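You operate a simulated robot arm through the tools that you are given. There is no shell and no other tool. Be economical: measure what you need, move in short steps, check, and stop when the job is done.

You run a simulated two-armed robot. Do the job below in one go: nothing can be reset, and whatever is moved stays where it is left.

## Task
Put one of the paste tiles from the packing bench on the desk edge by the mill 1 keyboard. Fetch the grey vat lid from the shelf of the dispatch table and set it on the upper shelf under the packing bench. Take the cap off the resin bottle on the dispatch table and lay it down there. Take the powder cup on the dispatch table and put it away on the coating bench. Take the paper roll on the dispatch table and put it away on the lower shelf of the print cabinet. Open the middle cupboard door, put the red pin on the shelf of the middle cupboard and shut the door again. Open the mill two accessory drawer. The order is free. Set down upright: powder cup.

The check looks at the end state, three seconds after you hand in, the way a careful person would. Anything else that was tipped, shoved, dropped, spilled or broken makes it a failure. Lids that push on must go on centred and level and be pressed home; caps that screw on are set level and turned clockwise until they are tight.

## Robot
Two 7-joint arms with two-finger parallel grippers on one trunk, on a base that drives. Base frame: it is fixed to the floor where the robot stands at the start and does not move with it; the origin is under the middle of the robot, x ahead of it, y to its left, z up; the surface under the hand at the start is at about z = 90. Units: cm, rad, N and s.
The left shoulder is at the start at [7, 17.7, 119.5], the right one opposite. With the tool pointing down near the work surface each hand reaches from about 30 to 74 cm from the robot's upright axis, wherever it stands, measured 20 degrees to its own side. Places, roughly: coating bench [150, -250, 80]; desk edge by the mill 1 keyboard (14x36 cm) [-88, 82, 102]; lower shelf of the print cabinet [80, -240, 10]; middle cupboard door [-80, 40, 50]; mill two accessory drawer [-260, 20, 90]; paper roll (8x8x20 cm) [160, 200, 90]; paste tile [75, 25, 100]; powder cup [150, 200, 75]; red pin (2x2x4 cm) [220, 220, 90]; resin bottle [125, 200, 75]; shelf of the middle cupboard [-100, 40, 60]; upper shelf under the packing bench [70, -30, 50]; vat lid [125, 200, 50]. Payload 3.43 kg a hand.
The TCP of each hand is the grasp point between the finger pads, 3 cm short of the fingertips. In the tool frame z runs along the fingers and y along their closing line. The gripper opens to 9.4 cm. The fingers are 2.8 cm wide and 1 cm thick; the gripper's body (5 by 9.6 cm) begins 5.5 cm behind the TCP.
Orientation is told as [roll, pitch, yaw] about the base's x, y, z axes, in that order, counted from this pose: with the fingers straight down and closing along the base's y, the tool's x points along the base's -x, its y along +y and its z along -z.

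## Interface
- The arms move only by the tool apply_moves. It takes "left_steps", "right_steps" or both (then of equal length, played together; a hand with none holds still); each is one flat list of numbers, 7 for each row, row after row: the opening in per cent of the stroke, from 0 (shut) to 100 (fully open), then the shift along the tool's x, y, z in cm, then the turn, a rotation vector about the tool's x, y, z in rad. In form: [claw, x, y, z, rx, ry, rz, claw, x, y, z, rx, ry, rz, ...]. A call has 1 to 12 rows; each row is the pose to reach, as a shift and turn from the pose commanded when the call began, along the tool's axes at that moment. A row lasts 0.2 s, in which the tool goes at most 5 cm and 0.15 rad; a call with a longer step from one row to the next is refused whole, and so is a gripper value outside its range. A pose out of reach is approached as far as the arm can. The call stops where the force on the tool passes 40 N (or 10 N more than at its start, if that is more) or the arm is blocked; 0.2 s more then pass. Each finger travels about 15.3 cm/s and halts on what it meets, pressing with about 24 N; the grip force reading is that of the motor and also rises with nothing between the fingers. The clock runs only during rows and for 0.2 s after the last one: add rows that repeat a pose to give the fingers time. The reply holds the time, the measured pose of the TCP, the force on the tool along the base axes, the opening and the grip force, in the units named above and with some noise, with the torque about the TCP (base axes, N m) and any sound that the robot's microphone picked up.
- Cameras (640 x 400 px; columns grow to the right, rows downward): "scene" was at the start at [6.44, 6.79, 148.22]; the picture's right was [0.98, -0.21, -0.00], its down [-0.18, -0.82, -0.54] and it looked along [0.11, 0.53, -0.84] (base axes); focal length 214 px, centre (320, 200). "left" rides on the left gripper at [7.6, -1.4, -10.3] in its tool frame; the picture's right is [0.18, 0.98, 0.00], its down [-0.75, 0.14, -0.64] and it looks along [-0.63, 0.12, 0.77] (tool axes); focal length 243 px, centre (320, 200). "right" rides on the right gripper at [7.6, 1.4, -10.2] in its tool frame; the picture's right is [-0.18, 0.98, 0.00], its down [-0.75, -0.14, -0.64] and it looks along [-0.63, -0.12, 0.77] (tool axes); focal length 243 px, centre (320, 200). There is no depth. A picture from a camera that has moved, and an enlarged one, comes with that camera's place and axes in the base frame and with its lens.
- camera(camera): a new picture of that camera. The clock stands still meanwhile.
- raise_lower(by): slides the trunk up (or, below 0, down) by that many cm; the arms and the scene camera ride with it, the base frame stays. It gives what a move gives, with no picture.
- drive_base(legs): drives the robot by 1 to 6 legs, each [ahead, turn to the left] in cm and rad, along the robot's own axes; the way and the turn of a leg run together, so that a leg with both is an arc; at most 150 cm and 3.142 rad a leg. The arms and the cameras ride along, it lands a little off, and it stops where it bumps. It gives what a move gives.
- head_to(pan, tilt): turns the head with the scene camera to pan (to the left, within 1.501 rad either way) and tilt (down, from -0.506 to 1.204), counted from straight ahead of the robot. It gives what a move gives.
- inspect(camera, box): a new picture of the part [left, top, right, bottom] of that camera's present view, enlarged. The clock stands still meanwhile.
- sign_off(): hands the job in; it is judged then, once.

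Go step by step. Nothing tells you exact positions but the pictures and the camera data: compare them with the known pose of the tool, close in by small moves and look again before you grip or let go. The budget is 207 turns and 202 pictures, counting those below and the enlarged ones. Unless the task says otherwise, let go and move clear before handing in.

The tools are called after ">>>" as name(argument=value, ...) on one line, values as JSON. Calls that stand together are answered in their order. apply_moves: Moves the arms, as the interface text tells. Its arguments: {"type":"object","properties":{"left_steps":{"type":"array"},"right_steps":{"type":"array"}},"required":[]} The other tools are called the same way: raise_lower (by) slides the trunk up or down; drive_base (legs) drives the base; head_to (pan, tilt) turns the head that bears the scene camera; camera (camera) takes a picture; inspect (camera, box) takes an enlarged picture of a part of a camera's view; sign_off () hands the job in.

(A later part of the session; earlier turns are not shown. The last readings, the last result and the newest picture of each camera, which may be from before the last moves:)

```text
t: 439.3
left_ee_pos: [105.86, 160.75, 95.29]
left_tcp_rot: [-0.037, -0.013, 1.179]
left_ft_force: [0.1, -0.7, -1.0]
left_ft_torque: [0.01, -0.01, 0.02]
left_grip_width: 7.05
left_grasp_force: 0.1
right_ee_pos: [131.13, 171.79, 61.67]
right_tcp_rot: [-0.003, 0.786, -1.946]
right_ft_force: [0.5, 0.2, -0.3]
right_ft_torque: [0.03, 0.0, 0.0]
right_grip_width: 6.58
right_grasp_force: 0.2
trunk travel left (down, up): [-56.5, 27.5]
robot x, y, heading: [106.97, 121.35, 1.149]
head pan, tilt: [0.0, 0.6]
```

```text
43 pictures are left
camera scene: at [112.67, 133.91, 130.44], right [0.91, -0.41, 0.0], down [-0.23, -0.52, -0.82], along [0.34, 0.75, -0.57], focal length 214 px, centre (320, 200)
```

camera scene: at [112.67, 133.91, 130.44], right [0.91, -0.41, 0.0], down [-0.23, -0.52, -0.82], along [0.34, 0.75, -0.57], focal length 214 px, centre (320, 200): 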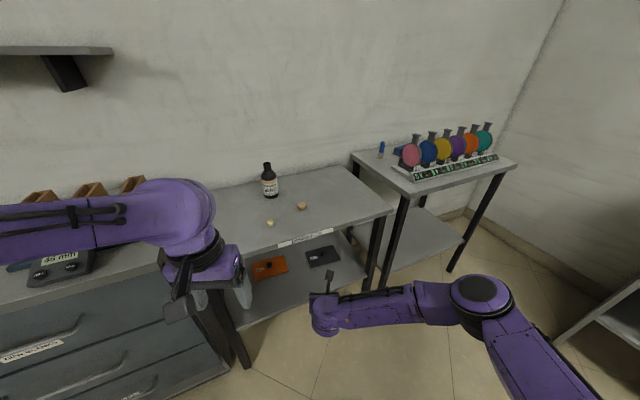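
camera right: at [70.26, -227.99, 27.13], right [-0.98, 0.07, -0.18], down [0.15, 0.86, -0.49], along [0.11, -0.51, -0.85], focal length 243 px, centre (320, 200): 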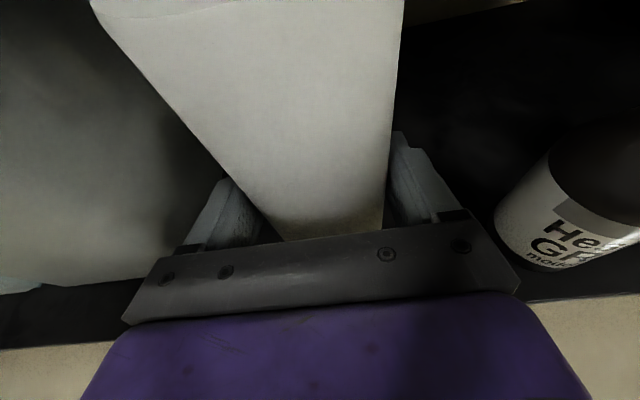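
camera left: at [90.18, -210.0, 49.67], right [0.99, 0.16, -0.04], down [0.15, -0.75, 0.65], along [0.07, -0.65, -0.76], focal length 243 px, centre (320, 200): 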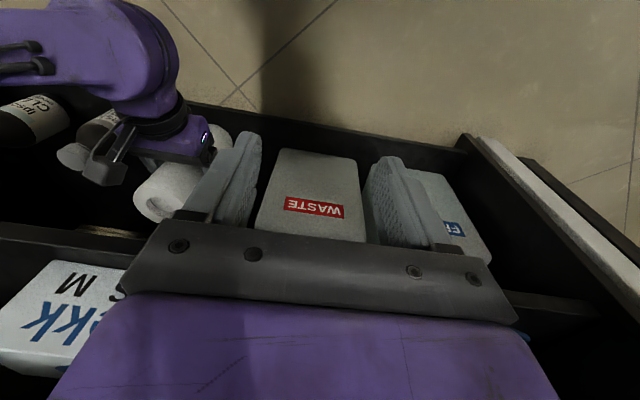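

>>> inspect(camera="scene", box=[240, 225, 400, 325])

>>> camera(camera="right")

```text
4.00 times, centred on (320, 275) of scene
camera zoom: at [112.67, 133.91, 130.44], right [0.91, -0.41, 0.0], down [-0.23, -0.52, -0.82], along [0.34, 0.75, -0.57], focal length 858 px, centre (320, -100)
```

zoom: 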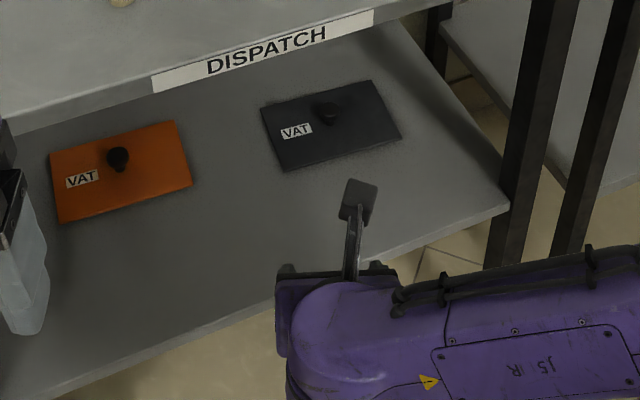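

```text
41 pictures are left
camera right: at [131.78, 169.46, 74.3], right [0.87, -0.48, -0.13], down [-0.49, -0.87, -0.08], along [-0.08, 0.13, -0.99], focal length 243 px, centre (320, 200)
```

right: 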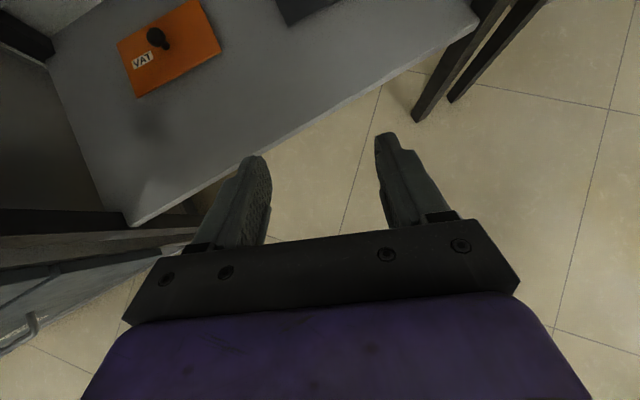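

Orange knob triangulates at z≈42, so the grey knob is at about (146.5, 204.4, 42). I lower the hand and drive in under the table.

>>> apply_moves(right_steps=[70, -3.2, 0, 3.2, 0, 0, 0, 70, -6.4, 0, 6.4, 0, 0, 0, 60, -6.4, 0, 6.4, 0, 0, 0])

>>> drive_base(legs=[[28, 0]])

>>> camera(camera="right")

>>> camera(camera="scene")

```text
t: 440.1
left_ee_pos: [105.73, 160.61, 95.17]
left_tcp_rot: [-0.033, -0.013, 1.181]
left_ft_force: [-0.5, 0.1, 0.3]
left_ft_torque: [0.02, 0.03, 0.02]
left_grip_width: 7.06
left_grasp_force: 0.1
right_ee_pos: [130.98, 171.77, 52.65]
right_tcp_rot: [-0.004, 0.784, -1.946]
right_ft_force: [0.0, 0.4, -1.3]
right_ft_torque: [-0.01, 0.02, 0.02]
right_grip_width: 5.64
right_grasp_force: 0.1
trunk travel left (down, up): [-56.5, 27.5]
robot x, y, heading: [107.05, 121.21, 1.148]
head pan, tilt: [0.0, 0.6]
```

```text
t: 442.0
left_ee_pos: [117.12, 185.99, 95.27]
left_tcp_rot: [-0.034, -0.009, 1.18]
left_ft_force: [-0.3, 1.1, -0.2]
left_ft_torque: [-0.02, 0.02, 0.02]
left_grip_width: 7.05
left_grasp_force: 0.1
right_ee_pos: [142.54, 196.91, 52.6]
right_tcp_rot: [-0.003, 0.785, -1.946]
right_ft_force: [-0.3, 0.2, 0.1]
right_ft_torque: [-0.02, -0.03, -0.02]
right_grip_width: 5.65
right_grasp_force: 0.1
trunk travel left (down, up): [-56.5, 27.5]
robot x, y, heading: [118.5, 146.41, 1.149]
head pan, tilt: [0.0, 0.6]
```

```text
40 pictures are left
camera right: at [143.26, 194.6, 65.31], right [0.87, -0.48, -0.13], down [-0.49, -0.87, -0.08], along [-0.08, 0.13, -0.99], focal length 243 px, centre (320, 200)
```

right: 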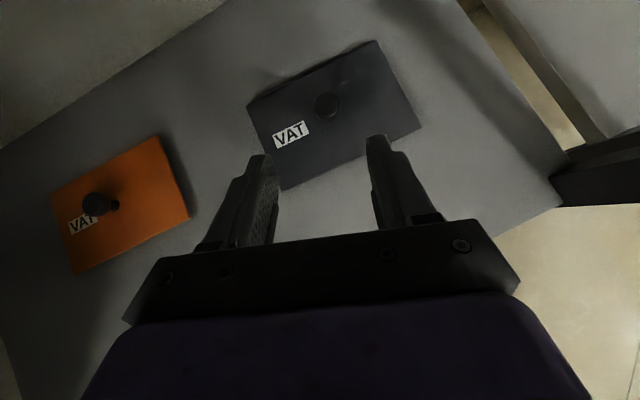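

```text
39 pictures are left
camera scene: at [124.02, 159.18, 130.43], right [0.91, -0.41, 0.0], down [-0.23, -0.52, -0.82], along [0.34, 0.75, -0.57], focal length 214 px, centre (320, 200)
```

scene: 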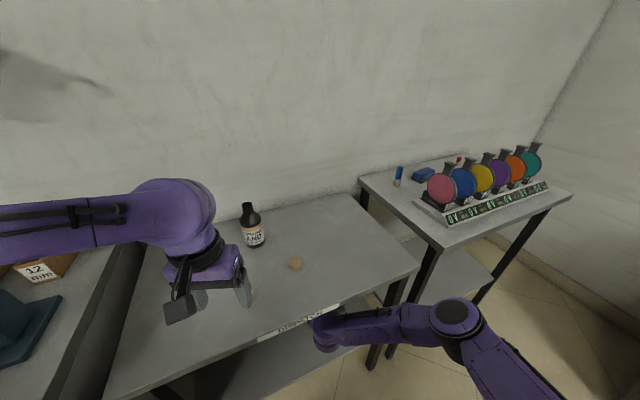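

>>> apply_moves(right_steps=[60, -0.2, 0.3, 4, 0, 0, 0, 60, -0.4, 0.68, 8, 0, 0, 0, 60, -0.5, 0.68, 10.5, 0, 0, 0, 60, -0.5, 0.68, 10.5, 0, 0, 0])

>>> camera(camera="right")

```text
t: 443.0
left_ee_pos: [117.21, 185.83, 95.32]
left_tcp_rot: [-0.036, -0.011, 1.178]
left_ft_force: [-0.3, -0.3, -0.6]
left_ft_torque: [0.0, 0.0, -0.04]
left_grip_width: 7.07
left_grasp_force: 0.1
right_ee_pos: [145.75, 203.14, 45.09]
right_tcp_rot: [-0.007, 0.785, -1.949]
right_ft_force: [-0.7, 0.5, 0.0]
right_ft_torque: [0.0, 0.0, 0.01]
right_grip_width: 5.67
right_grasp_force: 0.1
trunk travel left (down, up): [-56.5, 27.5]
robot x, y, heading: [118.42, 146.88, 1.148]
head pan, tilt: [0.0, 0.6]
```

```text
38 pictures are left
camera right: at [146.57, 200.84, 57.68], right [0.87, -0.48, -0.13], down [-0.49, -0.87, -0.08], along [-0.08, 0.13, -0.99], focal length 243 px, centre (320, 200)
```

right: 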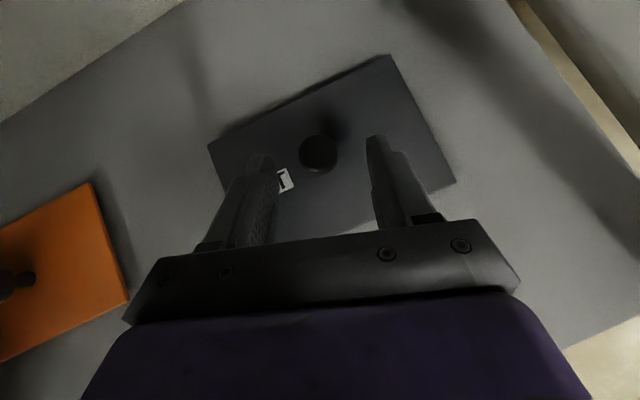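

>>> apply_moves(right_steps=[60, 0, 0, 1, 0, 0, 0, 60, 0, 0, 1.8, 0, 0, 0, 40, 0, 0, 1.8, 0, 0, 0, 10, 0, 0, 1.8, 0, 0, 0, 10, 0, 0, 1.8, 0, 0, 0])

>>> camera(camera="right")

```text
t: 444.2
left_ee_pos: [117.17, 185.88, 95.21]
left_tcp_rot: [-0.035, -0.013, 1.18]
left_ft_force: [0.2, -0.2, -1.0]
left_ft_torque: [0.03, 0.0, -0.01]
left_grip_width: 7.06
left_grasp_force: 0.1
right_ee_pos: [146.45, 203.21, 44.61]
right_tcp_rot: [-0.004, 0.785, -1.946]
right_ft_force: [-0.5, 0.4, 0.2]
right_ft_torque: [0.02, -0.01, 0.0]
right_grip_width: 0.94
right_grasp_force: 0.0
right hand out of reach, approached as far as the arm can: row 1, 2, 3, 4, 5
trunk travel left (down, up): [-56.5, 27.5]
robot x, y, heading: [118.17, 146.49, 1.145]
head pan, tilt: [0.0, 0.6]
```

```text
37 pictures are left
camera right: at [147.28, 200.88, 57.33], right [0.87, -0.48, -0.13], down [-0.49, -0.87, -0.08], along [-0.08, 0.13, -0.99], focal length 243 px, centre (320, 200)
```

right: 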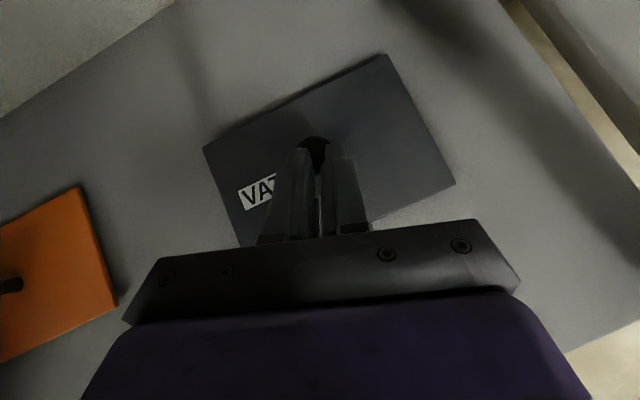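

>>> apply_moves(right_steps=[40, 0, 0, 0, 0, 0, 0, 60, 0, 0, 0, 0, 0, 0, 60, 0, -0.6, 0, 0, 0, 0, 60, 0, -0.6, 0, 0, 0, 0])

>>> drive_base(legs=[[2.5, 0]])

>>> apply_moves(right_steps=[60, -0.5, 0, 0, 0, 0, 0, 60, -0.9, 0, 0, 0, 0, 0, 60, -0.9, 0, 0, 0, 0, 0])

>>> camera(camera="right")

```text
t: 445.2
left_ee_pos: [117.09, 185.97, 95.19]
left_tcp_rot: [-0.036, -0.011, 1.178]
left_ft_force: [-0.1, 0.3, -0.1]
left_ft_torque: [-0.01, -0.02, 0.0]
left_grip_width: 7.05
left_grasp_force: 0.0
right_ee_pos: [146.03, 203.24, 44.82]
right_tcp_rot: [-0.003, 0.789, -1.945]
right_ft_force: [0.0, 0.8, 0.3]
right_ft_torque: [0.01, 0.0, 0.04]
right_grip_width: 5.65
right_grasp_force: 0.2
trunk travel left (down, up): [-56.5, 27.5]
robot x, y, heading: [118.01, 146.49, 1.147]
head pan, tilt: [0.0, 0.6]
```

```text
t: 446.0
left_ee_pos: [118.14, 188.38, 95.33]
left_tcp_rot: [-0.033, -0.011, 1.178]
left_ft_force: [1.3, -0.2, -0.1]
left_ft_torque: [-0.03, 0.0, 0.01]
left_grip_width: 7.04
left_grasp_force: 0.0
right_ee_pos: [147.07, 205.61, 44.78]
right_tcp_rot: [-0.003, 0.785, -1.945]
right_ft_force: [-0.5, -0.4, 0.2]
right_ft_torque: [0.0, -0.01, 0.05]
right_grip_width: 5.66
right_grasp_force: 0.0
trunk travel left (down, up): [-56.5, 27.5]
robot x, y, heading: [119.14, 148.69, 1.148]
head pan, tilt: [0.0, 0.6]
```

```text
t: 446.8
left_ee_pos: [118.27, 188.25, 95.25]
left_tcp_rot: [-0.035, -0.012, 1.178]
left_ft_force: [-0.2, -0.1, -1.1]
left_ft_torque: [-0.03, -0.01, 0.0]
left_grip_width: 7.07
left_grasp_force: 0.0
right_ee_pos: [146.76, 204.76, 44.15]
right_tcp_rot: [-0.002, 0.787, -1.948]
right_ft_force: [0.3, -0.3, -0.3]
right_ft_torque: [-0.02, 0.04, 0.04]
right_grip_width: 5.63
right_grasp_force: 0.0
trunk travel left (down, up): [-56.5, 27.5]
robot x, y, heading: [119.33, 148.98, 1.148]
head pan, tilt: [0.0, 0.6]
```

```text
36 pictures are left
camera right: at [147.6, 202.55, 56.78], right [0.87, -0.48, -0.13], down [-0.49, -0.87, -0.08], along [-0.08, 0.13, -0.99], focal length 243 px, centre (320, 200)
```

right: 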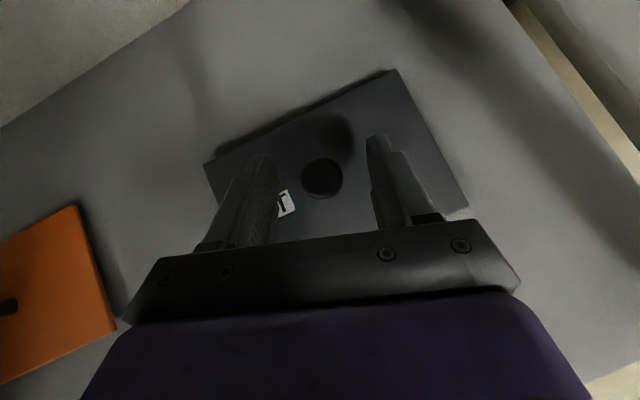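

>>> apply_moves(right_steps=[60, -0.4, 0, 0.5, 0, 0, 0, 60, -0.8, 0, 0.8, 0, 0, 0, 30, -0.8, 0, 0.8, 0, 0, 0, 5, -0.8, 0, 0.8, 0, 0, 0, 5, -0.8, 0, 0.8, 0, 0, 0])

>>> camera(camera="right")

```text
t: 448.0
left_ee_pos: [117.89, 188.01, 95.46]
left_tcp_rot: [-0.037, -0.015, 1.18]
left_ft_force: [-0.2, -0.8, -0.8]
left_ft_torque: [0.03, -0.01, 0.01]
left_grip_width: 7.05
left_grasp_force: 0.1
right_ee_pos: [146.9, 204.08, 44.01]
right_tcp_rot: [-0.001, 0.795, -1.943]
right_ft_force: [-2.2, 12.6, 34.9]
right_ft_torque: [0.82, -0.05, 0.02]
right_grip_width: 2.64
right_grasp_force: 24.2
right hand out of reach, approached as far as the arm can: row 1, 2, 3, 4, 5
trunk travel left (down, up): [-56.5, 27.5]
robot x, y, heading: [119.16, 148.47, 1.152]
head pan, tilt: [0.0, 0.6]
```

```text
35 pictures are left
camera right: at [147.75, 201.76, 56.66], right [0.87, -0.48, -0.13], down [-0.49, -0.87, -0.09], along [-0.07, 0.14, -0.99], focal length 243 px, centre (320, 200)
```

right: 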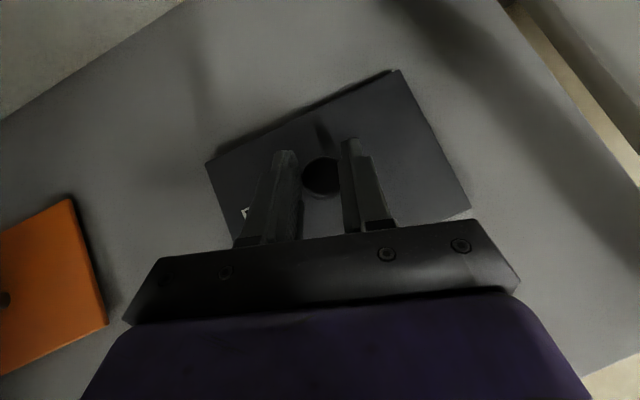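

Knob gripped (2.6 cm). I lift gently.

>>> apply_moves(right_steps=[5, 0.5, 0, -0.5, 0, 0, 0, 5, 1.2, 0, -1.2, 0, 0, 0, 5, 2.2, 0, -2.2, 0, 0, 0, 5, 3.5, 0, -3.5, 0, 0, 0, 5, 4.5, 0, -4.5, 0, 0, 0])

>>> camera(camera="right")

```text
t: 449.2
left_ee_pos: [118.17, 188.39, 95.32]
left_tcp_rot: [-0.035, -0.012, 1.178]
left_ft_force: [0.4, 0.1, -0.1]
left_ft_torque: [-0.02, -0.02, -0.02]
left_grip_width: 7.05
left_grasp_force: 0.1
right_ee_pos: [147.21, 204.01, 49.92]
right_tcp_rot: [-0.002, 0.786, -1.945]
right_ft_force: [0.1, 0.9, -0.9]
right_ft_torque: [0.03, 0.0, -0.01]
right_grip_width: 2.66
right_grasp_force: 24.1
trunk travel left (down, up): [-56.5, 27.5]
robot x, y, heading: [119.27, 149.13, 1.144]
head pan, tilt: [0.0, 0.6]
```

```text
34 pictures are left
camera right: at [147.86, 201.64, 62.51], right [0.87, -0.48, -0.13], down [-0.49, -0.87, -0.08], along [-0.08, 0.13, -0.99], focal length 243 px, centre (320, 200)
```

right: 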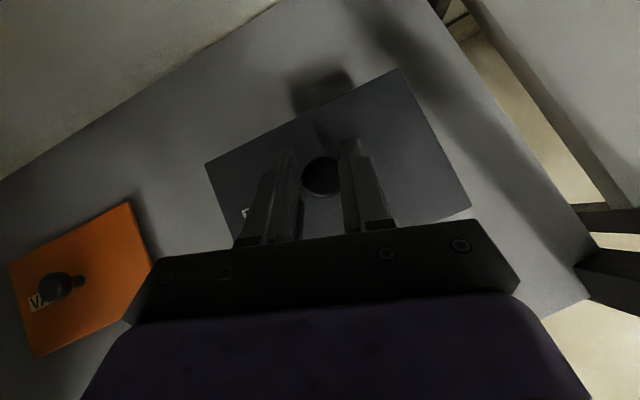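

Lid is lifted level. I back out, raise it high, and drive to the front of the packing bench.

>>> drive_base(legs=[[-36, 0]])

>>> raise_lower(by=27)

>>> apply_moves(right_steps=[5, 3.5, 0, -3.5, 0, 0, 0, 5, 7, 0, -7, 0, 0, 0, 5, 10.5, 0, -10.5, 0, 0, 0, 5, 14, 0, -14, 0, 0, 0, 5, 17.5, 0, -17.5, 0, 0, 0, 5, 20, 0, -20, 0, 0, 0])

>>> drive_base(legs=[[0, 1.99], [128, 0], [0, 1.57], [145, 0], [0, 1.15]])

>>> head_to(pan=0, tilt=0.75)

>>> camera(camera="scene")

```text
t: 451.6
left_ee_pos: [103.18, 154.55, 95.12]
left_tcp_rot: [-0.035, -0.012, 1.176]
left_ft_force: [-0.5, 0.2, -0.1]
left_ft_torque: [0.02, 0.01, -0.01]
left_grip_width: 7.03
left_grasp_force: 0.0
right_ee_pos: [132.23, 170.33, 49.86]
right_tcp_rot: [-0.003, 0.786, -1.952]
right_ft_force: [-0.5, -0.1, -0.3]
right_ft_torque: [-0.07, -0.02, -0.02]
right_grip_width: 2.64
right_grasp_force: 23.9
trunk travel left (down, up): [-56.5, 27.5]
robot x, y, heading: [104.05, 115.03, 1.145]
head pan, tilt: [0.0, 0.6]
```

```text
t: 454.3
left_ee_pos: [103.21, 154.66, 122.21]
left_tcp_rot: [-0.034, -0.008, 1.175]
left_ft_force: [-0.7, 0.3, 0.1]
left_ft_torque: [0.02, 0.01, 0.0]
left_grip_width: 7.03
left_grasp_force: 0.1
right_ee_pos: [132.14, 170.36, 76.88]
right_tcp_rot: [-0.004, 0.784, -1.95]
right_ft_force: [0.5, 0.2, -0.4]
right_ft_torque: [-0.01, 0.01, 0.0]
right_grip_width: 2.64
right_grasp_force: 23.8
trunk travel left (down, up): [-83.5, 0.5]
robot x, y, heading: [104.55, 114.84, 1.146]
head pan, tilt: [0.0, 0.6]
```

```text
t: 455.7
left_ee_pos: [103.05, 154.7, 122.21]
left_tcp_rot: [-0.035, -0.012, 1.173]
left_ft_force: [-0.7, 0.9, 0.1]
left_ft_torque: [-0.01, -0.02, 0.02]
left_grip_width: 7.06
left_grasp_force: 0.1
right_ee_pos: [132.04, 170.0, 105.02]
right_tcp_rot: [-0.002, 0.785, -1.95]
right_ft_force: [0.2, 0.2, -1.0]
right_ft_torque: [-0.02, 0.01, 0.03]
right_grip_width: 2.63
right_grasp_force: 24.3
trunk travel left (down, up): [-83.5, 0.5]
robot x, y, heading: [104.14, 115.32, 1.139]
head pan, tilt: [0.0, 0.6]
```

```text
t: 467.7
left_ee_pos: [-57.32, 94.42, 122.15]
left_tcp_rot: [-0.036, -0.01, -3.038]
left_ft_force: [0.5, 0.2, 0.0]
left_ft_torque: [-0.08, 0.02, 0.04]
left_grip_width: 7.06
left_grasp_force: 0.0
right_ee_pos: [-85.21, 113.44, 104.9]
right_tcp_rot: [0.009, 0.782, 0.1]
right_ft_force: [0.1, 0.3, -1.7]
right_ft_torque: [0.0, -0.01, 0.02]
right_grip_width: 2.59
right_grasp_force: 24.1
trunk travel left (down, up): [-83.5, 0.5]
robot x, y, heading: [-23.08, 114.25, -3.072]
head pan, tilt: [0.0, 0.6]
stopped in leg 3: the force on the tool passed its limit at 53 N (the readings are from after the stop); the commanded pose is now the measured one
```

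```text
t: 468.4
left_ee_pos: [-57.34, 94.41, 122.27]
left_tcp_rot: [-0.035, -0.012, -3.038]
left_ft_force: [0.4, 0.9, 0.7]
left_ft_torque: [0.0, -0.01, 0.0]
left_grip_width: 7.07
left_grasp_force: 0.2
right_ee_pos: [-85.14, 113.4, 104.79]
right_tcp_rot: [0.009, 0.784, 0.099]
right_ft_force: [0.1, 1.1, -1.3]
right_ft_torque: [0.07, 0.01, -0.05]
right_grip_width: 2.59
right_grasp_force: 24.1
trunk travel left (down, up): [-83.5, 0.5]
robot x, y, heading: [-23.38, 114.51, -3.073]
head pan, tilt: [0.0, 0.75]
```

```text
33 pictures are left
camera scene: at [-36.49, 113.23, 156.15], right [-0.07, 1.0, 0.0], down [0.68, 0.05, -0.73], along [-0.73, -0.05, -0.68], focal length 214 px, centre (320, 200)
```

scene: 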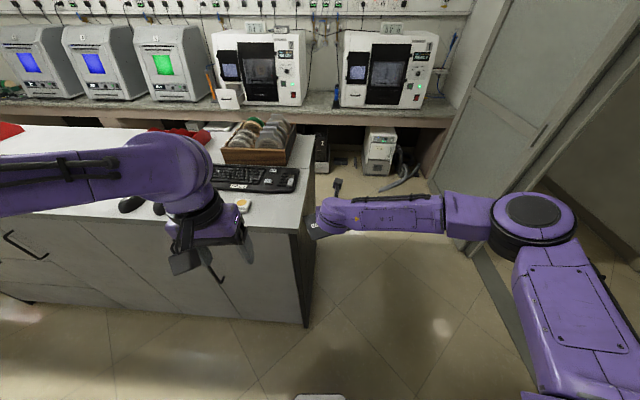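

The lid edge brushed the desk end. I back off and check the lid.

>>> drive_base(legs=[[0, -0.25], [-24, 0]])

>>> camera(camera="right")

>>> inspect(camera="scene", box=[120, 80, 440, 280])

```text
t: 471.0
left_ee_pos: [-37.0, 98.76, 122.11]
left_tcp_rot: [-0.036, -0.011, 3.006]
left_ft_force: [0.4, -0.5, 0.1]
left_ft_torque: [0.0, 0.0, -0.01]
left_grip_width: 7.06
left_grasp_force: 0.1
right_ee_pos: [-59.53, 123.77, 104.75]
right_tcp_rot: [0.008, 0.783, -0.141]
right_ft_force: [-0.7, -1.0, -0.6]
right_ft_torque: [0.0, 0.01, 0.0]
right_grip_width: 2.6
right_grasp_force: 23.9
trunk travel left (down, up): [-83.5, 0.5]
robot x, y, heading: [1.14, 109.65, 2.97]
head pan, tilt: [0.0, 0.75]
```

```text
32 pictures are left
camera right: at [-57.49, 124.88, 117.41], right [0.27, 0.95, -0.12], down [0.96, -0.28, -0.08], along [-0.11, -0.1, -0.99], focal length 243 px, centre (320, 200)
```

right: 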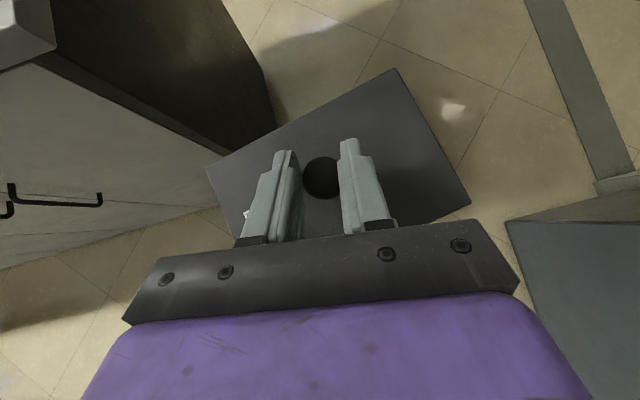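

```text
2.00 times, centred on (280, 180) of scene
camera zoom: at [-12.4, 112.19, 156.13], right [0.17, 0.99, 0.0], down [0.67, -0.12, -0.73], along [-0.72, 0.12, -0.68], focal length 429 px, centre (400, 240)
```

zoom: 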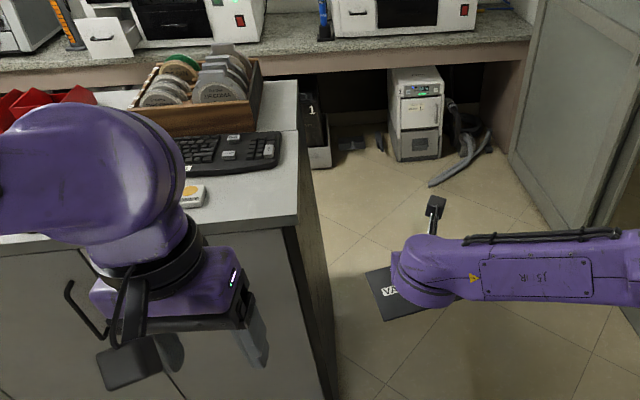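

>>> drive_base(legs=[[-5, 0], [0, 1.65], [145, 0]])

>>> head_to(pan=1.2, tilt=0.7)

>>> camera(camera="scene")

```text
t: 482.7
left_ee_pos: [6.82, -70.54, 122.36]
left_tcp_rot: [-0.035, -0.012, -1.628]
left_ft_force: [0.6, -0.2, -0.2]
left_ft_torque: [0.02, 0.04, 0.01]
left_grip_width: 7.06
left_grasp_force: 0.0
right_ee_pos: [-16.32, -95.03, 104.89]
right_tcp_rot: [0.008, 0.784, 1.511]
right_ft_force: [0.6, 0.3, 0.3]
right_ft_torque: [0.04, -0.02, 0.0]
right_grip_width: 2.56
right_grasp_force: 24.3
trunk travel left (down, up): [-83.5, 0.5]
robot x, y, heading: [-7.18, -33.79, -1.661]
head pan, tilt: [0.0, 0.75]
```

```text
t: 484.1
left_ee_pos: [6.91, -70.66, 122.32]
left_tcp_rot: [-0.034, -0.011, -1.628]
left_ft_force: [0.8, -0.1, 0.5]
left_ft_torque: [-0.02, -0.02, 0.02]
left_grip_width: 7.06
left_grasp_force: 0.1
right_ee_pos: [-16.42, -95.11, 104.92]
right_tcp_rot: [0.009, 0.781, 1.511]
right_ft_force: [0.0, 0.7, -0.9]
right_ft_torque: [0.02, -0.01, 0.01]
right_grip_width: 2.57
right_grasp_force: 24.3
trunk travel left (down, up): [-83.5, 0.5]
robot x, y, heading: [-7.05, -33.68, -1.666]
head pan, tilt: [1.201, 0.7]
```

```text
30 pictures are left
camera scene: at [-0.19, -42.57, 156.57], right [-0.45, -0.89, 0.0], down [-0.58, 0.29, -0.76], along [0.68, -0.34, -0.64], focal length 214 px, centre (320, 200)
```

scene: 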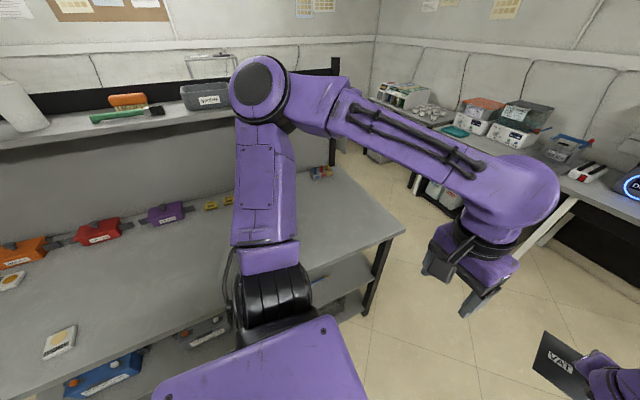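

>>> drive_base(legs=[[0, 1.24], [-30, 0]])

>>> raise_lower(by=-36)

>>> head_to(pan=0, tilt=0.5)

>>> camera(camera="scene")

```text
t: 489.2
left_ee_pos: [5.63, -20.56, 122.15]
left_tcp_rot: [-0.036, -0.008, -0.393]
left_ft_force: [0.2, 0.7, -0.1]
left_ft_torque: [0.03, -0.03, 0.0]
left_grip_width: 7.04
left_grasp_force: 0.0
right_ee_pos: [21.01, -50.5, 104.75]
right_tcp_rot: [0.009, 0.781, 2.745]
right_ft_force: [-0.4, 0.3, -0.1]
right_ft_torque: [-0.02, -0.01, 0.0]
right_grip_width: 2.56
right_grasp_force: 23.9
trunk travel left (down, up): [-83.5, 0.5]
robot x, y, heading: [-33.91, -21.62, -0.428]
head pan, tilt: [1.201, 0.7]
```

```text
t: 492.7
left_ee_pos: [5.58, -20.49, 86.22]
left_tcp_rot: [-0.035, -0.011, -0.393]
left_ft_force: [0.0, 0.1, -0.3]
left_ft_torque: [0.01, -0.02, -0.02]
left_grip_width: 7.06
left_grasp_force: 0.1
right_ee_pos: [21.1, -50.42, 68.83]
right_tcp_rot: [0.008, 0.784, 2.745]
right_ft_force: [-0.1, -0.4, -0.4]
right_ft_torque: [0.03, 0.0, -0.03]
right_grip_width: 2.56
right_grasp_force: 23.8
trunk travel left (down, up): [-47.5, 36.5]
robot x, y, heading: [-34.18, -21.64, -0.43]
head pan, tilt: [1.201, 0.7]
```

```text
t: 494.1
left_ee_pos: [5.54, -20.38, 86.25]
left_tcp_rot: [-0.033, -0.011, -0.392]
left_ft_force: [0.5, -0.1, -0.7]
left_ft_torque: [-0.02, -0.03, 0.0]
left_grip_width: 7.03
left_grasp_force: 0.2
right_ee_pos: [21.05, -50.39, 68.84]
right_tcp_rot: [0.01, 0.782, 2.743]
right_ft_force: [0.1, -0.1, -0.8]
right_ft_torque: [-0.03, -0.01, 0.01]
right_grip_width: 2.56
right_grasp_force: 24.1
trunk travel left (down, up): [-47.5, 36.5]
robot x, y, heading: [-33.75, -21.89, -0.429]
head pan, tilt: [0.0, 0.499]
```

```text
29 pictures are left
camera scene: at [-21.14, -27.47, 122.35], right [-0.41, -0.91, 0.0], down [-0.44, 0.2, -0.88], along [0.8, -0.36, -0.48], focal length 214 px, centre (320, 200)
```

scene: 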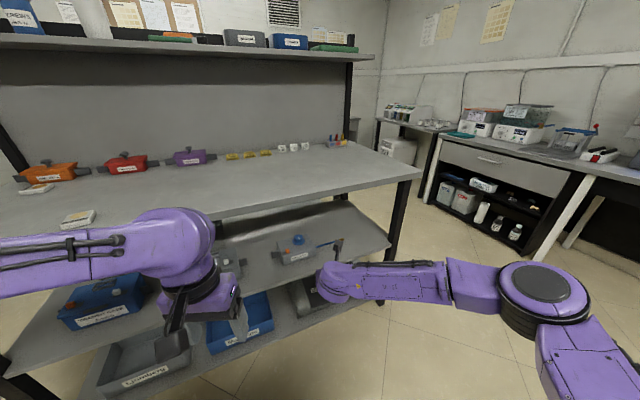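

Upper shelf (z≈52) has free space at its right end near (57, -76). I reposition, raising the left hand above the bench level and lowering the lid.

>>> raise_lower(by=16)

>>> drive_base(legs=[[0, -0.53], [16.4, 0], [0, 0.53]])

>>> apply_moves(right_steps=[5, -3.3, 0, 3.3, 0, 0, 0, 5, -6.6, 0, 6.6, 0, 0, 0, 5, -9.9, 0, 9.9, 0, 0, 0, 5, -13.2, 0, 13.2, 0, 0, 0, 5, -15.9, 0, 15.9, 0, 0, 0])

>>> camera(camera="scene")

```text
t: 495.9
left_ee_pos: [5.64, -20.44, 102.38]
left_tcp_rot: [-0.034, -0.009, -0.394]
left_ft_force: [-0.1, -0.2, -0.1]
left_ft_torque: [-0.02, -0.02, -0.04]
left_grip_width: 7.04
left_grasp_force: 0.1
right_ee_pos: [20.97, -50.51, 84.89]
right_tcp_rot: [0.01, 0.783, 2.745]
right_ft_force: [-1.1, -0.1, -1.0]
right_ft_torque: [-0.04, 0.02, 0.06]
right_grip_width: 2.54
right_grasp_force: 23.9
trunk travel left (down, up): [-63.5, 20.5]
robot x, y, heading: [-33.96, -21.41, -0.43]
head pan, tilt: [0.0, 0.499]
```

```text
t: 500.3
left_ee_pos: [15.08, -34.59, 102.24]
left_tcp_rot: [-0.035, -0.011, -0.403]
left_ft_force: [0.5, 0.5, 0.1]
left_ft_torque: [-0.03, -0.01, 0.0]
left_grip_width: 7.04
left_grasp_force: 0.0
right_ee_pos: [30.28, -64.68, 84.76]
right_tcp_rot: [0.01, 0.784, 2.736]
right_ft_force: [-1.3, 0.2, -0.9]
right_ft_torque: [0.0, 0.04, 0.01]
right_grip_width: 2.54
right_grasp_force: 24.0
trunk travel left (down, up): [-63.5, 20.5]
robot x, y, heading: [-24.24, -35.29, -0.442]
head pan, tilt: [0.0, 0.499]
```

```text
t: 501.5
left_ee_pos: [15.2, -34.63, 102.27]
left_tcp_rot: [-0.035, -0.011, -0.402]
left_ft_force: [0.6, -0.5, 0.4]
left_ft_torque: [0.01, 0.03, 0.0]
left_grip_width: 7.03
left_grasp_force: 0.0
right_ee_pos: [30.04, -64.93, 62.23]
right_tcp_rot: [0.01, 0.783, 2.736]
right_ft_force: [-0.4, 0.3, -0.7]
right_ft_torque: [-0.03, -0.02, -0.03]
right_grip_width: 2.52
right_grasp_force: 23.7
trunk travel left (down, up): [-63.5, 20.5]
robot x, y, heading: [-24.37, -35.29, -0.435]
head pan, tilt: [0.0, 0.499]
```

```text
28 pictures are left
camera scene: at [-11.67, -41.32, 138.35], right [-0.42, -0.91, 0.0], down [-0.43, 0.2, -0.88], along [0.79, -0.37, -0.48], focal length 214 px, centre (320, 200)
```

scene: 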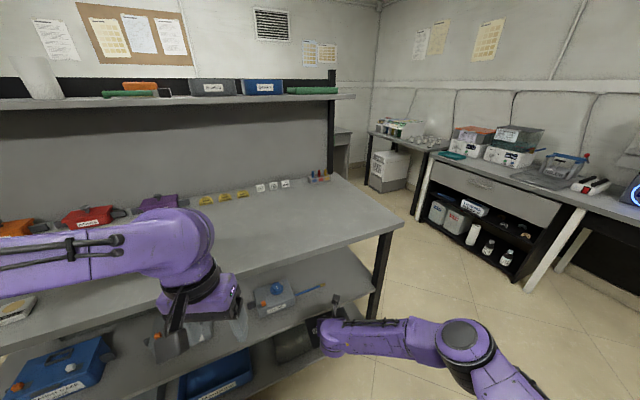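

>>> inspect(camera="scene", box=[230, 225, 410, 335])

```text
3.56 times, centred on (320, 280) of scene
camera zoom: at [-11.67, -41.32, 138.35], right [-0.42, -0.91, 0.0], down [-0.43, 0.2, -0.88], along [0.79, -0.37, -0.48], focal length 763 px, centre (320, -84)
```

zoom: 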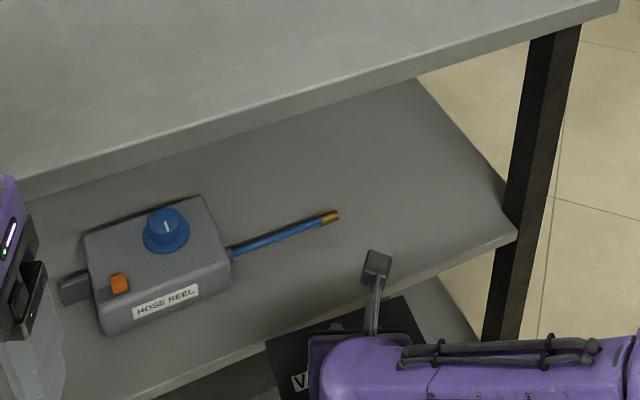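

>>> apply_moves(right_steps=[5, 1.0, 3, -1.0, 0, 0, 0, 5, 2.1, 6, -2.1, 0, 0, 0, 5, 2.1, 8.2, -2.1, 0, 0, 0, 5, 2.1, 8.2, -2.1, 0, 0, 0])

>>> drive_base(legs=[[16, 0]])

>>> inspect(camera="scene", box=[230, 225, 430, 350])

>>> camera(camera="right")

```text
t: 502.5
left_ee_pos: [15.15, -34.54, 102.29]
left_tcp_rot: [-0.033, -0.009, -0.402]
left_ft_force: [-0.4, -0.6, 0.1]
left_ft_torque: [0.05, -0.01, 0.05]
left_grip_width: 7.06
left_grasp_force: 0.0
right_ee_pos: [26.7, -72.38, 65.44]
right_tcp_rot: [0.009, 0.783, 2.735]
right_ft_force: [0.1, 0.5, 0.2]
right_ft_torque: [0.02, -0.01, -0.04]
right_grip_width: 2.52
right_grasp_force: 24.1
trunk travel left (down, up): [-63.5, 20.5]
robot x, y, heading: [-24.62, -35.33, -0.436]
head pan, tilt: [0.0, 0.499]
```

```text
t: 504.0
left_ee_pos: [30.01, -41.5, 102.25]
left_tcp_rot: [-0.036, -0.012, -0.402]
left_ft_force: [0.7, -0.5, 1.4]
left_ft_torque: [0.03, -0.01, 0.04]
left_grip_width: 7.05
left_grasp_force: 0.0
right_ee_pos: [41.59, -79.27, 65.43]
right_tcp_rot: [0.008, 0.782, 2.737]
right_ft_force: [0.8, 0.1, -0.7]
right_ft_torque: [0.03, 0.02, 0.0]
right_grip_width: 2.51
right_grasp_force: 23.8
trunk travel left (down, up): [-63.5, 20.5]
robot x, y, heading: [-9.54, -42.25, -0.434]
head pan, tilt: [0.0, 0.499]
```

```text
3.20 times, centred on (330, 288) of scene
camera zoom: at [3.19, -48.26, 138.34], right [-0.42, -0.91, 0.0], down [-0.43, 0.2, -0.88], along [0.8, -0.37, -0.48], focal length 686 px, centre (288, -80)
```

zoom: 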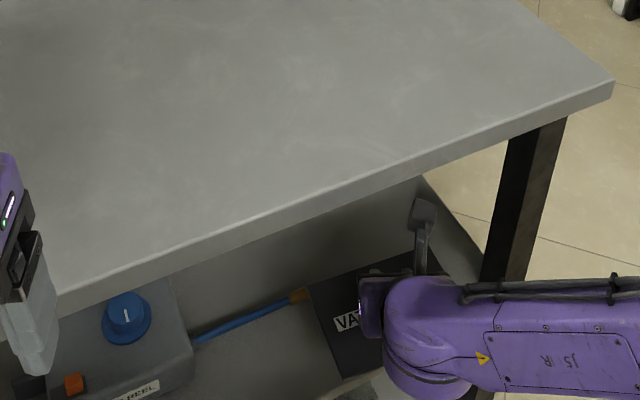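

```text
25 pictures are left
camera right: at [39.6, -79.83, 77.98], right [-0.51, -0.85, -0.12], down [-0.85, 0.52, -0.08], along [0.13, 0.07, -0.99], focal length 243 px, centre (320, 200)
```

right: 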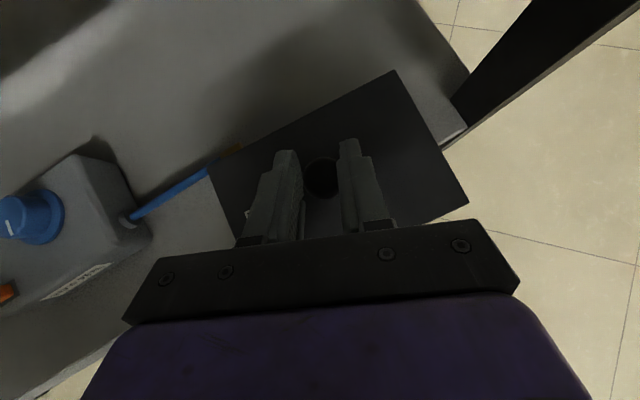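

Geometry checks out: lid clears the hose end and shelf edges. I drive the last 10 cm.

>>> drive_base(legs=[[10.4, 0]])

>>> camera(camera="right")

```text
t: 505.1
left_ee_pos: [39.31, -45.85, 102.22]
left_tcp_rot: [-0.035, -0.011, -0.401]
left_ft_force: [-0.2, -0.1, 0.2]
left_ft_torque: [0.01, -0.01, -0.01]
left_grip_width: 7.05
left_grasp_force: 0.1
right_ee_pos: [51.08, -83.53, 65.39]
right_tcp_rot: [0.009, 0.782, 2.739]
right_ft_force: [-0.4, 0.0, -1.5]
right_ft_torque: [-0.04, -0.03, -0.02]
right_grip_width: 2.52
right_grasp_force: 23.9
trunk travel left (down, up): [-63.5, 20.5]
robot x, y, heading: [-0.21, -46.6, -0.434]
head pan, tilt: [0.0, 0.499]
```

```text
24 pictures are left
camera right: at [49.01, -84.16, 77.97], right [-0.51, -0.85, -0.12], down [-0.85, 0.52, -0.08], along [0.13, 0.07, -0.99], focal length 243 px, centre (320, 200)
```

right: 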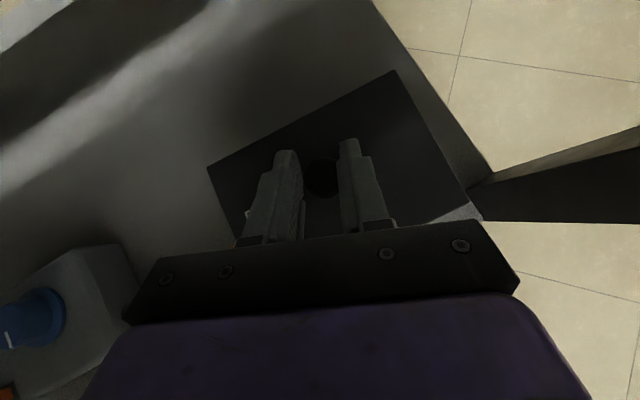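

>>> apply_moves(right_steps=[5, -0.7, 0, 0.7, 0, 0, 0, 5, -1.4, 0, 1.4, 0, 0, 0, 5, -2.1, 0, 2.1, 0, 0, 0, 5, -2.8, 0, 2.8, 0, 0, 0])

>>> apply_moves(right_steps=[5, -0.35, 0, 0.35, 0, 0, 0, 5, -0.7, 0, 0.7, 0, 0, 0, 5, -1.05, 0, 1.05, 0, 0, 0])

>>> apply_moves(right_steps=[5, -0.25, 0, 0.25, 0, 0, 0, 5, -0.5, 0, 0.5, 0, 0, 0])

```text
t: 506.1
left_ee_pos: [39.45, -45.82, 102.26]
left_tcp_rot: [-0.034, -0.01, -0.4]
left_ft_force: [0.2, 0.2, 0.0]
left_ft_torque: [0.0, -0.01, 0.0]
left_grip_width: 7.07
left_grasp_force: 0.1
right_ee_pos: [50.95, -83.57, 61.47]
right_tcp_rot: [0.009, 0.781, 2.737]
right_ft_force: [0.8, 0.4, -0.9]
right_ft_torque: [-0.01, -0.01, 0.02]
right_grip_width: 2.53
right_grasp_force: 24.3
trunk travel left (down, up): [-63.5, 20.5]
robot x, y, heading: [-0.21, -46.63, -0.433]
head pan, tilt: [0.0, 0.499]
```

```text
t: 506.9
left_ee_pos: [39.35, -45.82, 102.23]
left_tcp_rot: [-0.034, -0.011, -0.399]
left_ft_force: [0.7, -0.7, -0.9]
left_ft_torque: [0.05, -0.02, 0.0]
left_grip_width: 7.05
left_grasp_force: 0.1
right_ee_pos: [50.91, -83.6, 59.88]
right_tcp_rot: [0.008, 0.782, 2.74]
right_ft_force: [-0.8, 0.1, -0.7]
right_ft_torque: [0.01, 0.01, 0.03]
right_grip_width: 2.5
right_grasp_force: 23.7
trunk travel left (down, up): [-63.5, 20.5]
robot x, y, heading: [-0.21, -46.4, -0.435]
head pan, tilt: [0.0, 0.499]
```

```text
t: 507.5
left_ee_pos: [39.26, -45.7, 102.21]
left_tcp_rot: [-0.035, -0.009, -0.4]
left_ft_force: [0.7, -0.3, 0.8]
left_ft_torque: [0.04, -0.02, -0.03]
left_grip_width: 7.04
left_grasp_force: 0.0
right_ee_pos: [51.15, -83.74, 59.03]
right_tcp_rot: [0.009, 0.783, 2.739]
right_ft_force: [-0.4, -0.1, -0.4]
right_ft_torque: [-0.02, -0.01, -0.02]
right_grip_width: 2.51
right_grasp_force: 24.0
trunk travel left (down, up): [-63.5, 20.5]
robot x, y, heading: [-0.41, -46.6, -0.433]
head pan, tilt: [0.0, 0.499]
```

>>> apply_moves(right_steps=[5, -0.25, 0, 0.25, 0, 0, 0, 5, -0.5, 0, 0.5, 0, 0, 0, 5, -0.7, 0, 0.7, 0, 0, 0])

>>> apply_moves(right_steps=[5, -0.25, 0, 0.25, 0, 0, 0, 5, -0.5, 0, 0.5, 0, 0, 0, 5, -0.7, 0, 0.7, 0, 0, 0])

>>> camera(camera="right")

```text
t: 508.3
left_ee_pos: [39.21, -45.72, 102.24]
left_tcp_rot: [-0.035, -0.01, -0.398]
left_ft_force: [-0.3, -0.2, 0.6]
left_ft_torque: [0.02, -0.04, 0.0]
left_grip_width: 7.05
left_grasp_force: 0.0
right_ee_pos: [51.02, -83.66, 58.16]
right_tcp_rot: [0.009, 0.783, 2.739]
right_ft_force: [-1.0, 0.3, -0.2]
right_ft_torque: [-0.01, 0.02, 0.05]
right_grip_width: 2.49
right_grasp_force: 24.0
trunk travel left (down, up): [-63.5, 20.5]
robot x, y, heading: [-0.14, -46.85, -0.437]
head pan, tilt: [0.0, 0.499]
```

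```text
t: 509.1
left_ee_pos: [39.24, -45.86, 102.17]
left_tcp_rot: [-0.035, -0.01, -0.4]
left_ft_force: [-0.6, 0.1, 0.2]
left_ft_torque: [0.03, -0.02, 0.03]
left_grip_width: 7.06
left_grasp_force: 0.0
right_ee_pos: [51.01, -83.55, 57.28]
right_tcp_rot: [0.009, 0.782, 2.738]
right_ft_force: [-0.5, -0.6, -1.8]
right_ft_torque: [0.03, -0.03, -0.03]
right_grip_width: 2.49
right_grasp_force: 24.0
trunk travel left (down, up): [-63.5, 20.5]
robot x, y, heading: [-0.22, -46.79, -0.433]
head pan, tilt: [0.0, 0.499]
```

```text
23 pictures are left
camera right: at [48.93, -84.12, 69.91], right [-0.51, -0.85, -0.12], down [-0.85, 0.52, -0.08], along [0.13, 0.07, -0.99], focal length 243 px, centre (320, 200)
```

right: 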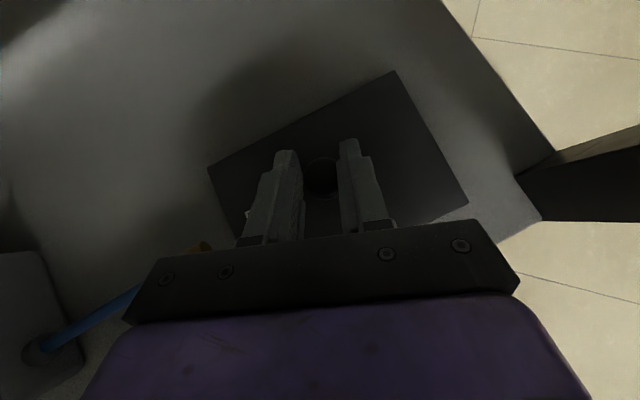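

Shelf works out to z≈47.4. I lower with the trunk.

>>> raise_lower(by=-3.5)

>>> apply_moves(right_steps=[5, -0.2, 0, 0.2, 0, 0, 0, 5, -0.4, 0, 0.4, 0, 0, 0, 5, -0.6, 0, 0.6, 0, 0, 0])

>>> apply_moves(right_steps=[5, -0.2, 0, 0.2, 0, 0, 0, 5, -0.4, 0, 0.4, 0, 0, 0, 5, -0.6, 0, 0.6, 0, 0, 0])

```text
t: 509.9
left_ee_pos: [39.2, -45.69, 98.69]
left_tcp_rot: [-0.037, -0.012, -0.399]
left_ft_force: [1.0, 0.3, 0.0]
left_ft_torque: [-0.04, 0.03, 0.0]
left_grip_width: 7.04
left_grasp_force: 0.0
right_ee_pos: [51.24, -83.48, 54.22]
right_tcp_rot: [0.005, 0.792, 2.737]
right_ft_force: [3.3, -0.4, 11.9]
right_ft_torque: [0.15, -0.08, 0.03]
right_grip_width: 2.67
right_grasp_force: 23.7
trunk travel left (down, up): [-60.0, 24.0]
robot x, y, heading: [-0.28, -46.62, -0.438]
head pan, tilt: [0.0, 0.499]
stopped: the force on the tool passed its limit at 69 N (the readings are from after the stop); the commanded pose is now the measured one
```

```text
t: 510.5
left_ee_pos: [39.07, -45.61, 98.84]
left_tcp_rot: [-0.035, -0.011, -0.4]
left_ft_force: [0.6, -0.1, -0.5]
left_ft_torque: [0.0, 0.04, -0.04]
left_grip_width: 7.07
left_grasp_force: 0.1
right_ee_pos: [51.56, -83.64, 54.08]
right_tcp_rot: [0.003, 0.8, 2.735]
right_ft_force: [-1.3, 0.9, 21.9]
right_ft_torque: [0.06, 0.25, -0.13]
right_grip_width: 2.64
right_grasp_force: 24.1
trunk travel left (down, up): [-60.0, 24.0]
robot x, y, heading: [0.08, -46.75, -0.438]
head pan, tilt: [0.0, 0.499]
stopped in row 3 (right hand): the force on the tool passed its limit at 43 N (the readings are from after the stop); the commanded pose is now the measured one
```

```text
t: 511.1
left_ee_pos: [39.15, -45.61, 98.85]
left_tcp_rot: [-0.037, -0.011, -0.399]
left_ft_force: [1.3, -0.1, -1.3]
left_ft_torque: [0.0, -0.03, 0.0]
left_grip_width: 7.04
left_grasp_force: 0.1
right_ee_pos: [51.88, -83.75, 54.18]
right_tcp_rot: [0.002, 0.809, 2.732]
right_ft_force: [-1.6, 1.9, 22.1]
right_ft_torque: [0.02, 0.27, -0.03]
right_grip_width: 2.64
right_grasp_force: 23.9
trunk travel left (down, up): [-60.0, 24.0]
robot x, y, heading: [-0.31, -46.74, -0.432]
head pan, tilt: [0.0, 0.499]
stopped in row 2 (right hand): the force on the tool passed its limit at 43 N (the readings are from after the stop); the commanded pose is now the measured one
```

Firm contact. I release, withdraw and look.

>>> apply_moves(right_steps=[5, 0.3, 0, -0.3, 0, 0, 0, 40, 0.3, 0, -0.3, 0, 0, 0, 60, 0.3, 0, -0.3, 0, 0, 0, 60, 0.3, 0, -0.3, 0, 0, 0, 60, 1.3, 0, -3, 0, 0, 0, 60, 2.3, 0, -7, 0, 0, 0])

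>>> drive_base(legs=[[-30, 0]])

>>> inspect(camera="scene", box=[230, 225, 430, 350])

```text
t: 512.5
left_ee_pos: [39.19, -45.78, 98.75]
left_tcp_rot: [-0.035, -0.013, -0.401]
left_ft_force: [0.3, -0.2, 0.0]
left_ft_torque: [0.0, -0.01, -0.01]
left_grip_width: 7.05
left_grasp_force: 0.0
right_ee_pos: [48.55, -82.34, 60.32]
right_tcp_rot: [0.003, 0.8, 2.733]
right_ft_force: [-0.8, 0.7, -0.5]
right_ft_torque: [0.0, -0.03, 0.01]
right_grip_width: 5.66
right_grasp_force: 0.0
trunk travel left (down, up): [-60.0, 24.0]
robot x, y, heading: [-0.28, -46.63, -0.437]
head pan, tilt: [0.0, 0.499]
```

```text
t: 514.5
left_ee_pos: [12.32, -33.22, 98.83]
left_tcp_rot: [-0.036, -0.012, -0.401]
left_ft_force: [-0.1, 0.3, 0.2]
left_ft_torque: [-0.02, -0.02, 0.01]
left_grip_width: 7.05
left_grasp_force: 0.1
right_ee_pos: [21.57, -69.87, 60.18]
right_tcp_rot: [0.004, 0.803, 2.734]
right_ft_force: [0.1, 0.0, 0.4]
right_ft_torque: [0.03, 0.01, 0.0]
right_grip_width: 5.66
right_grasp_force: 0.0
trunk travel left (down, up): [-60.0, 24.0]
robot x, y, heading: [-27.05, -34.03, -0.437]
head pan, tilt: [0.0, 0.499]
```

```text
3.20 times, centred on (330, 288) of scene
camera zoom: at [-14.54, -40.0, 134.81], right [-0.42, -0.91, 0.0], down [-0.43, 0.2, -0.88], along [0.8, -0.37, -0.48], focal length 686 px, centre (288, -80)
```

zoom: 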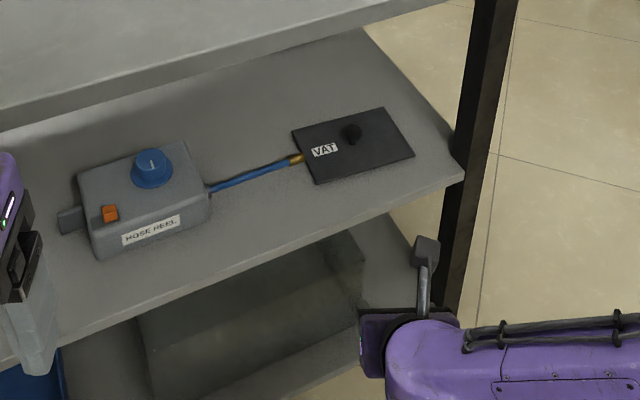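

>>> inspect(camera="scene", box=[305, 250, 369, 290])

```text
10.00 times, centred on (337, 270) of scene
camera zoom: at [-14.54, -40.0, 134.81], right [-0.42, -0.91, 0.0], down [-0.43, 0.2, -0.88], along [0.8, -0.37, -0.48], focal length 2145 px, centre (150, -500)
```

zoom: 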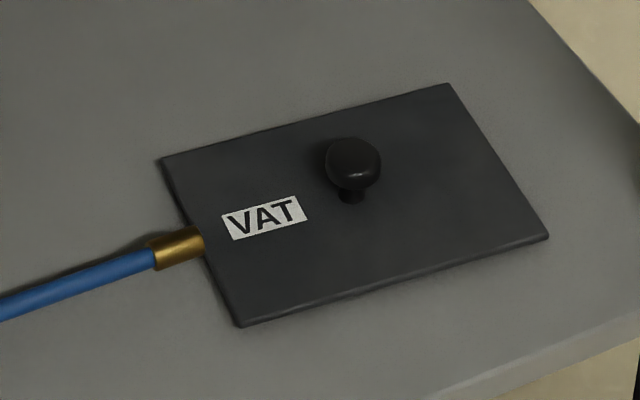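

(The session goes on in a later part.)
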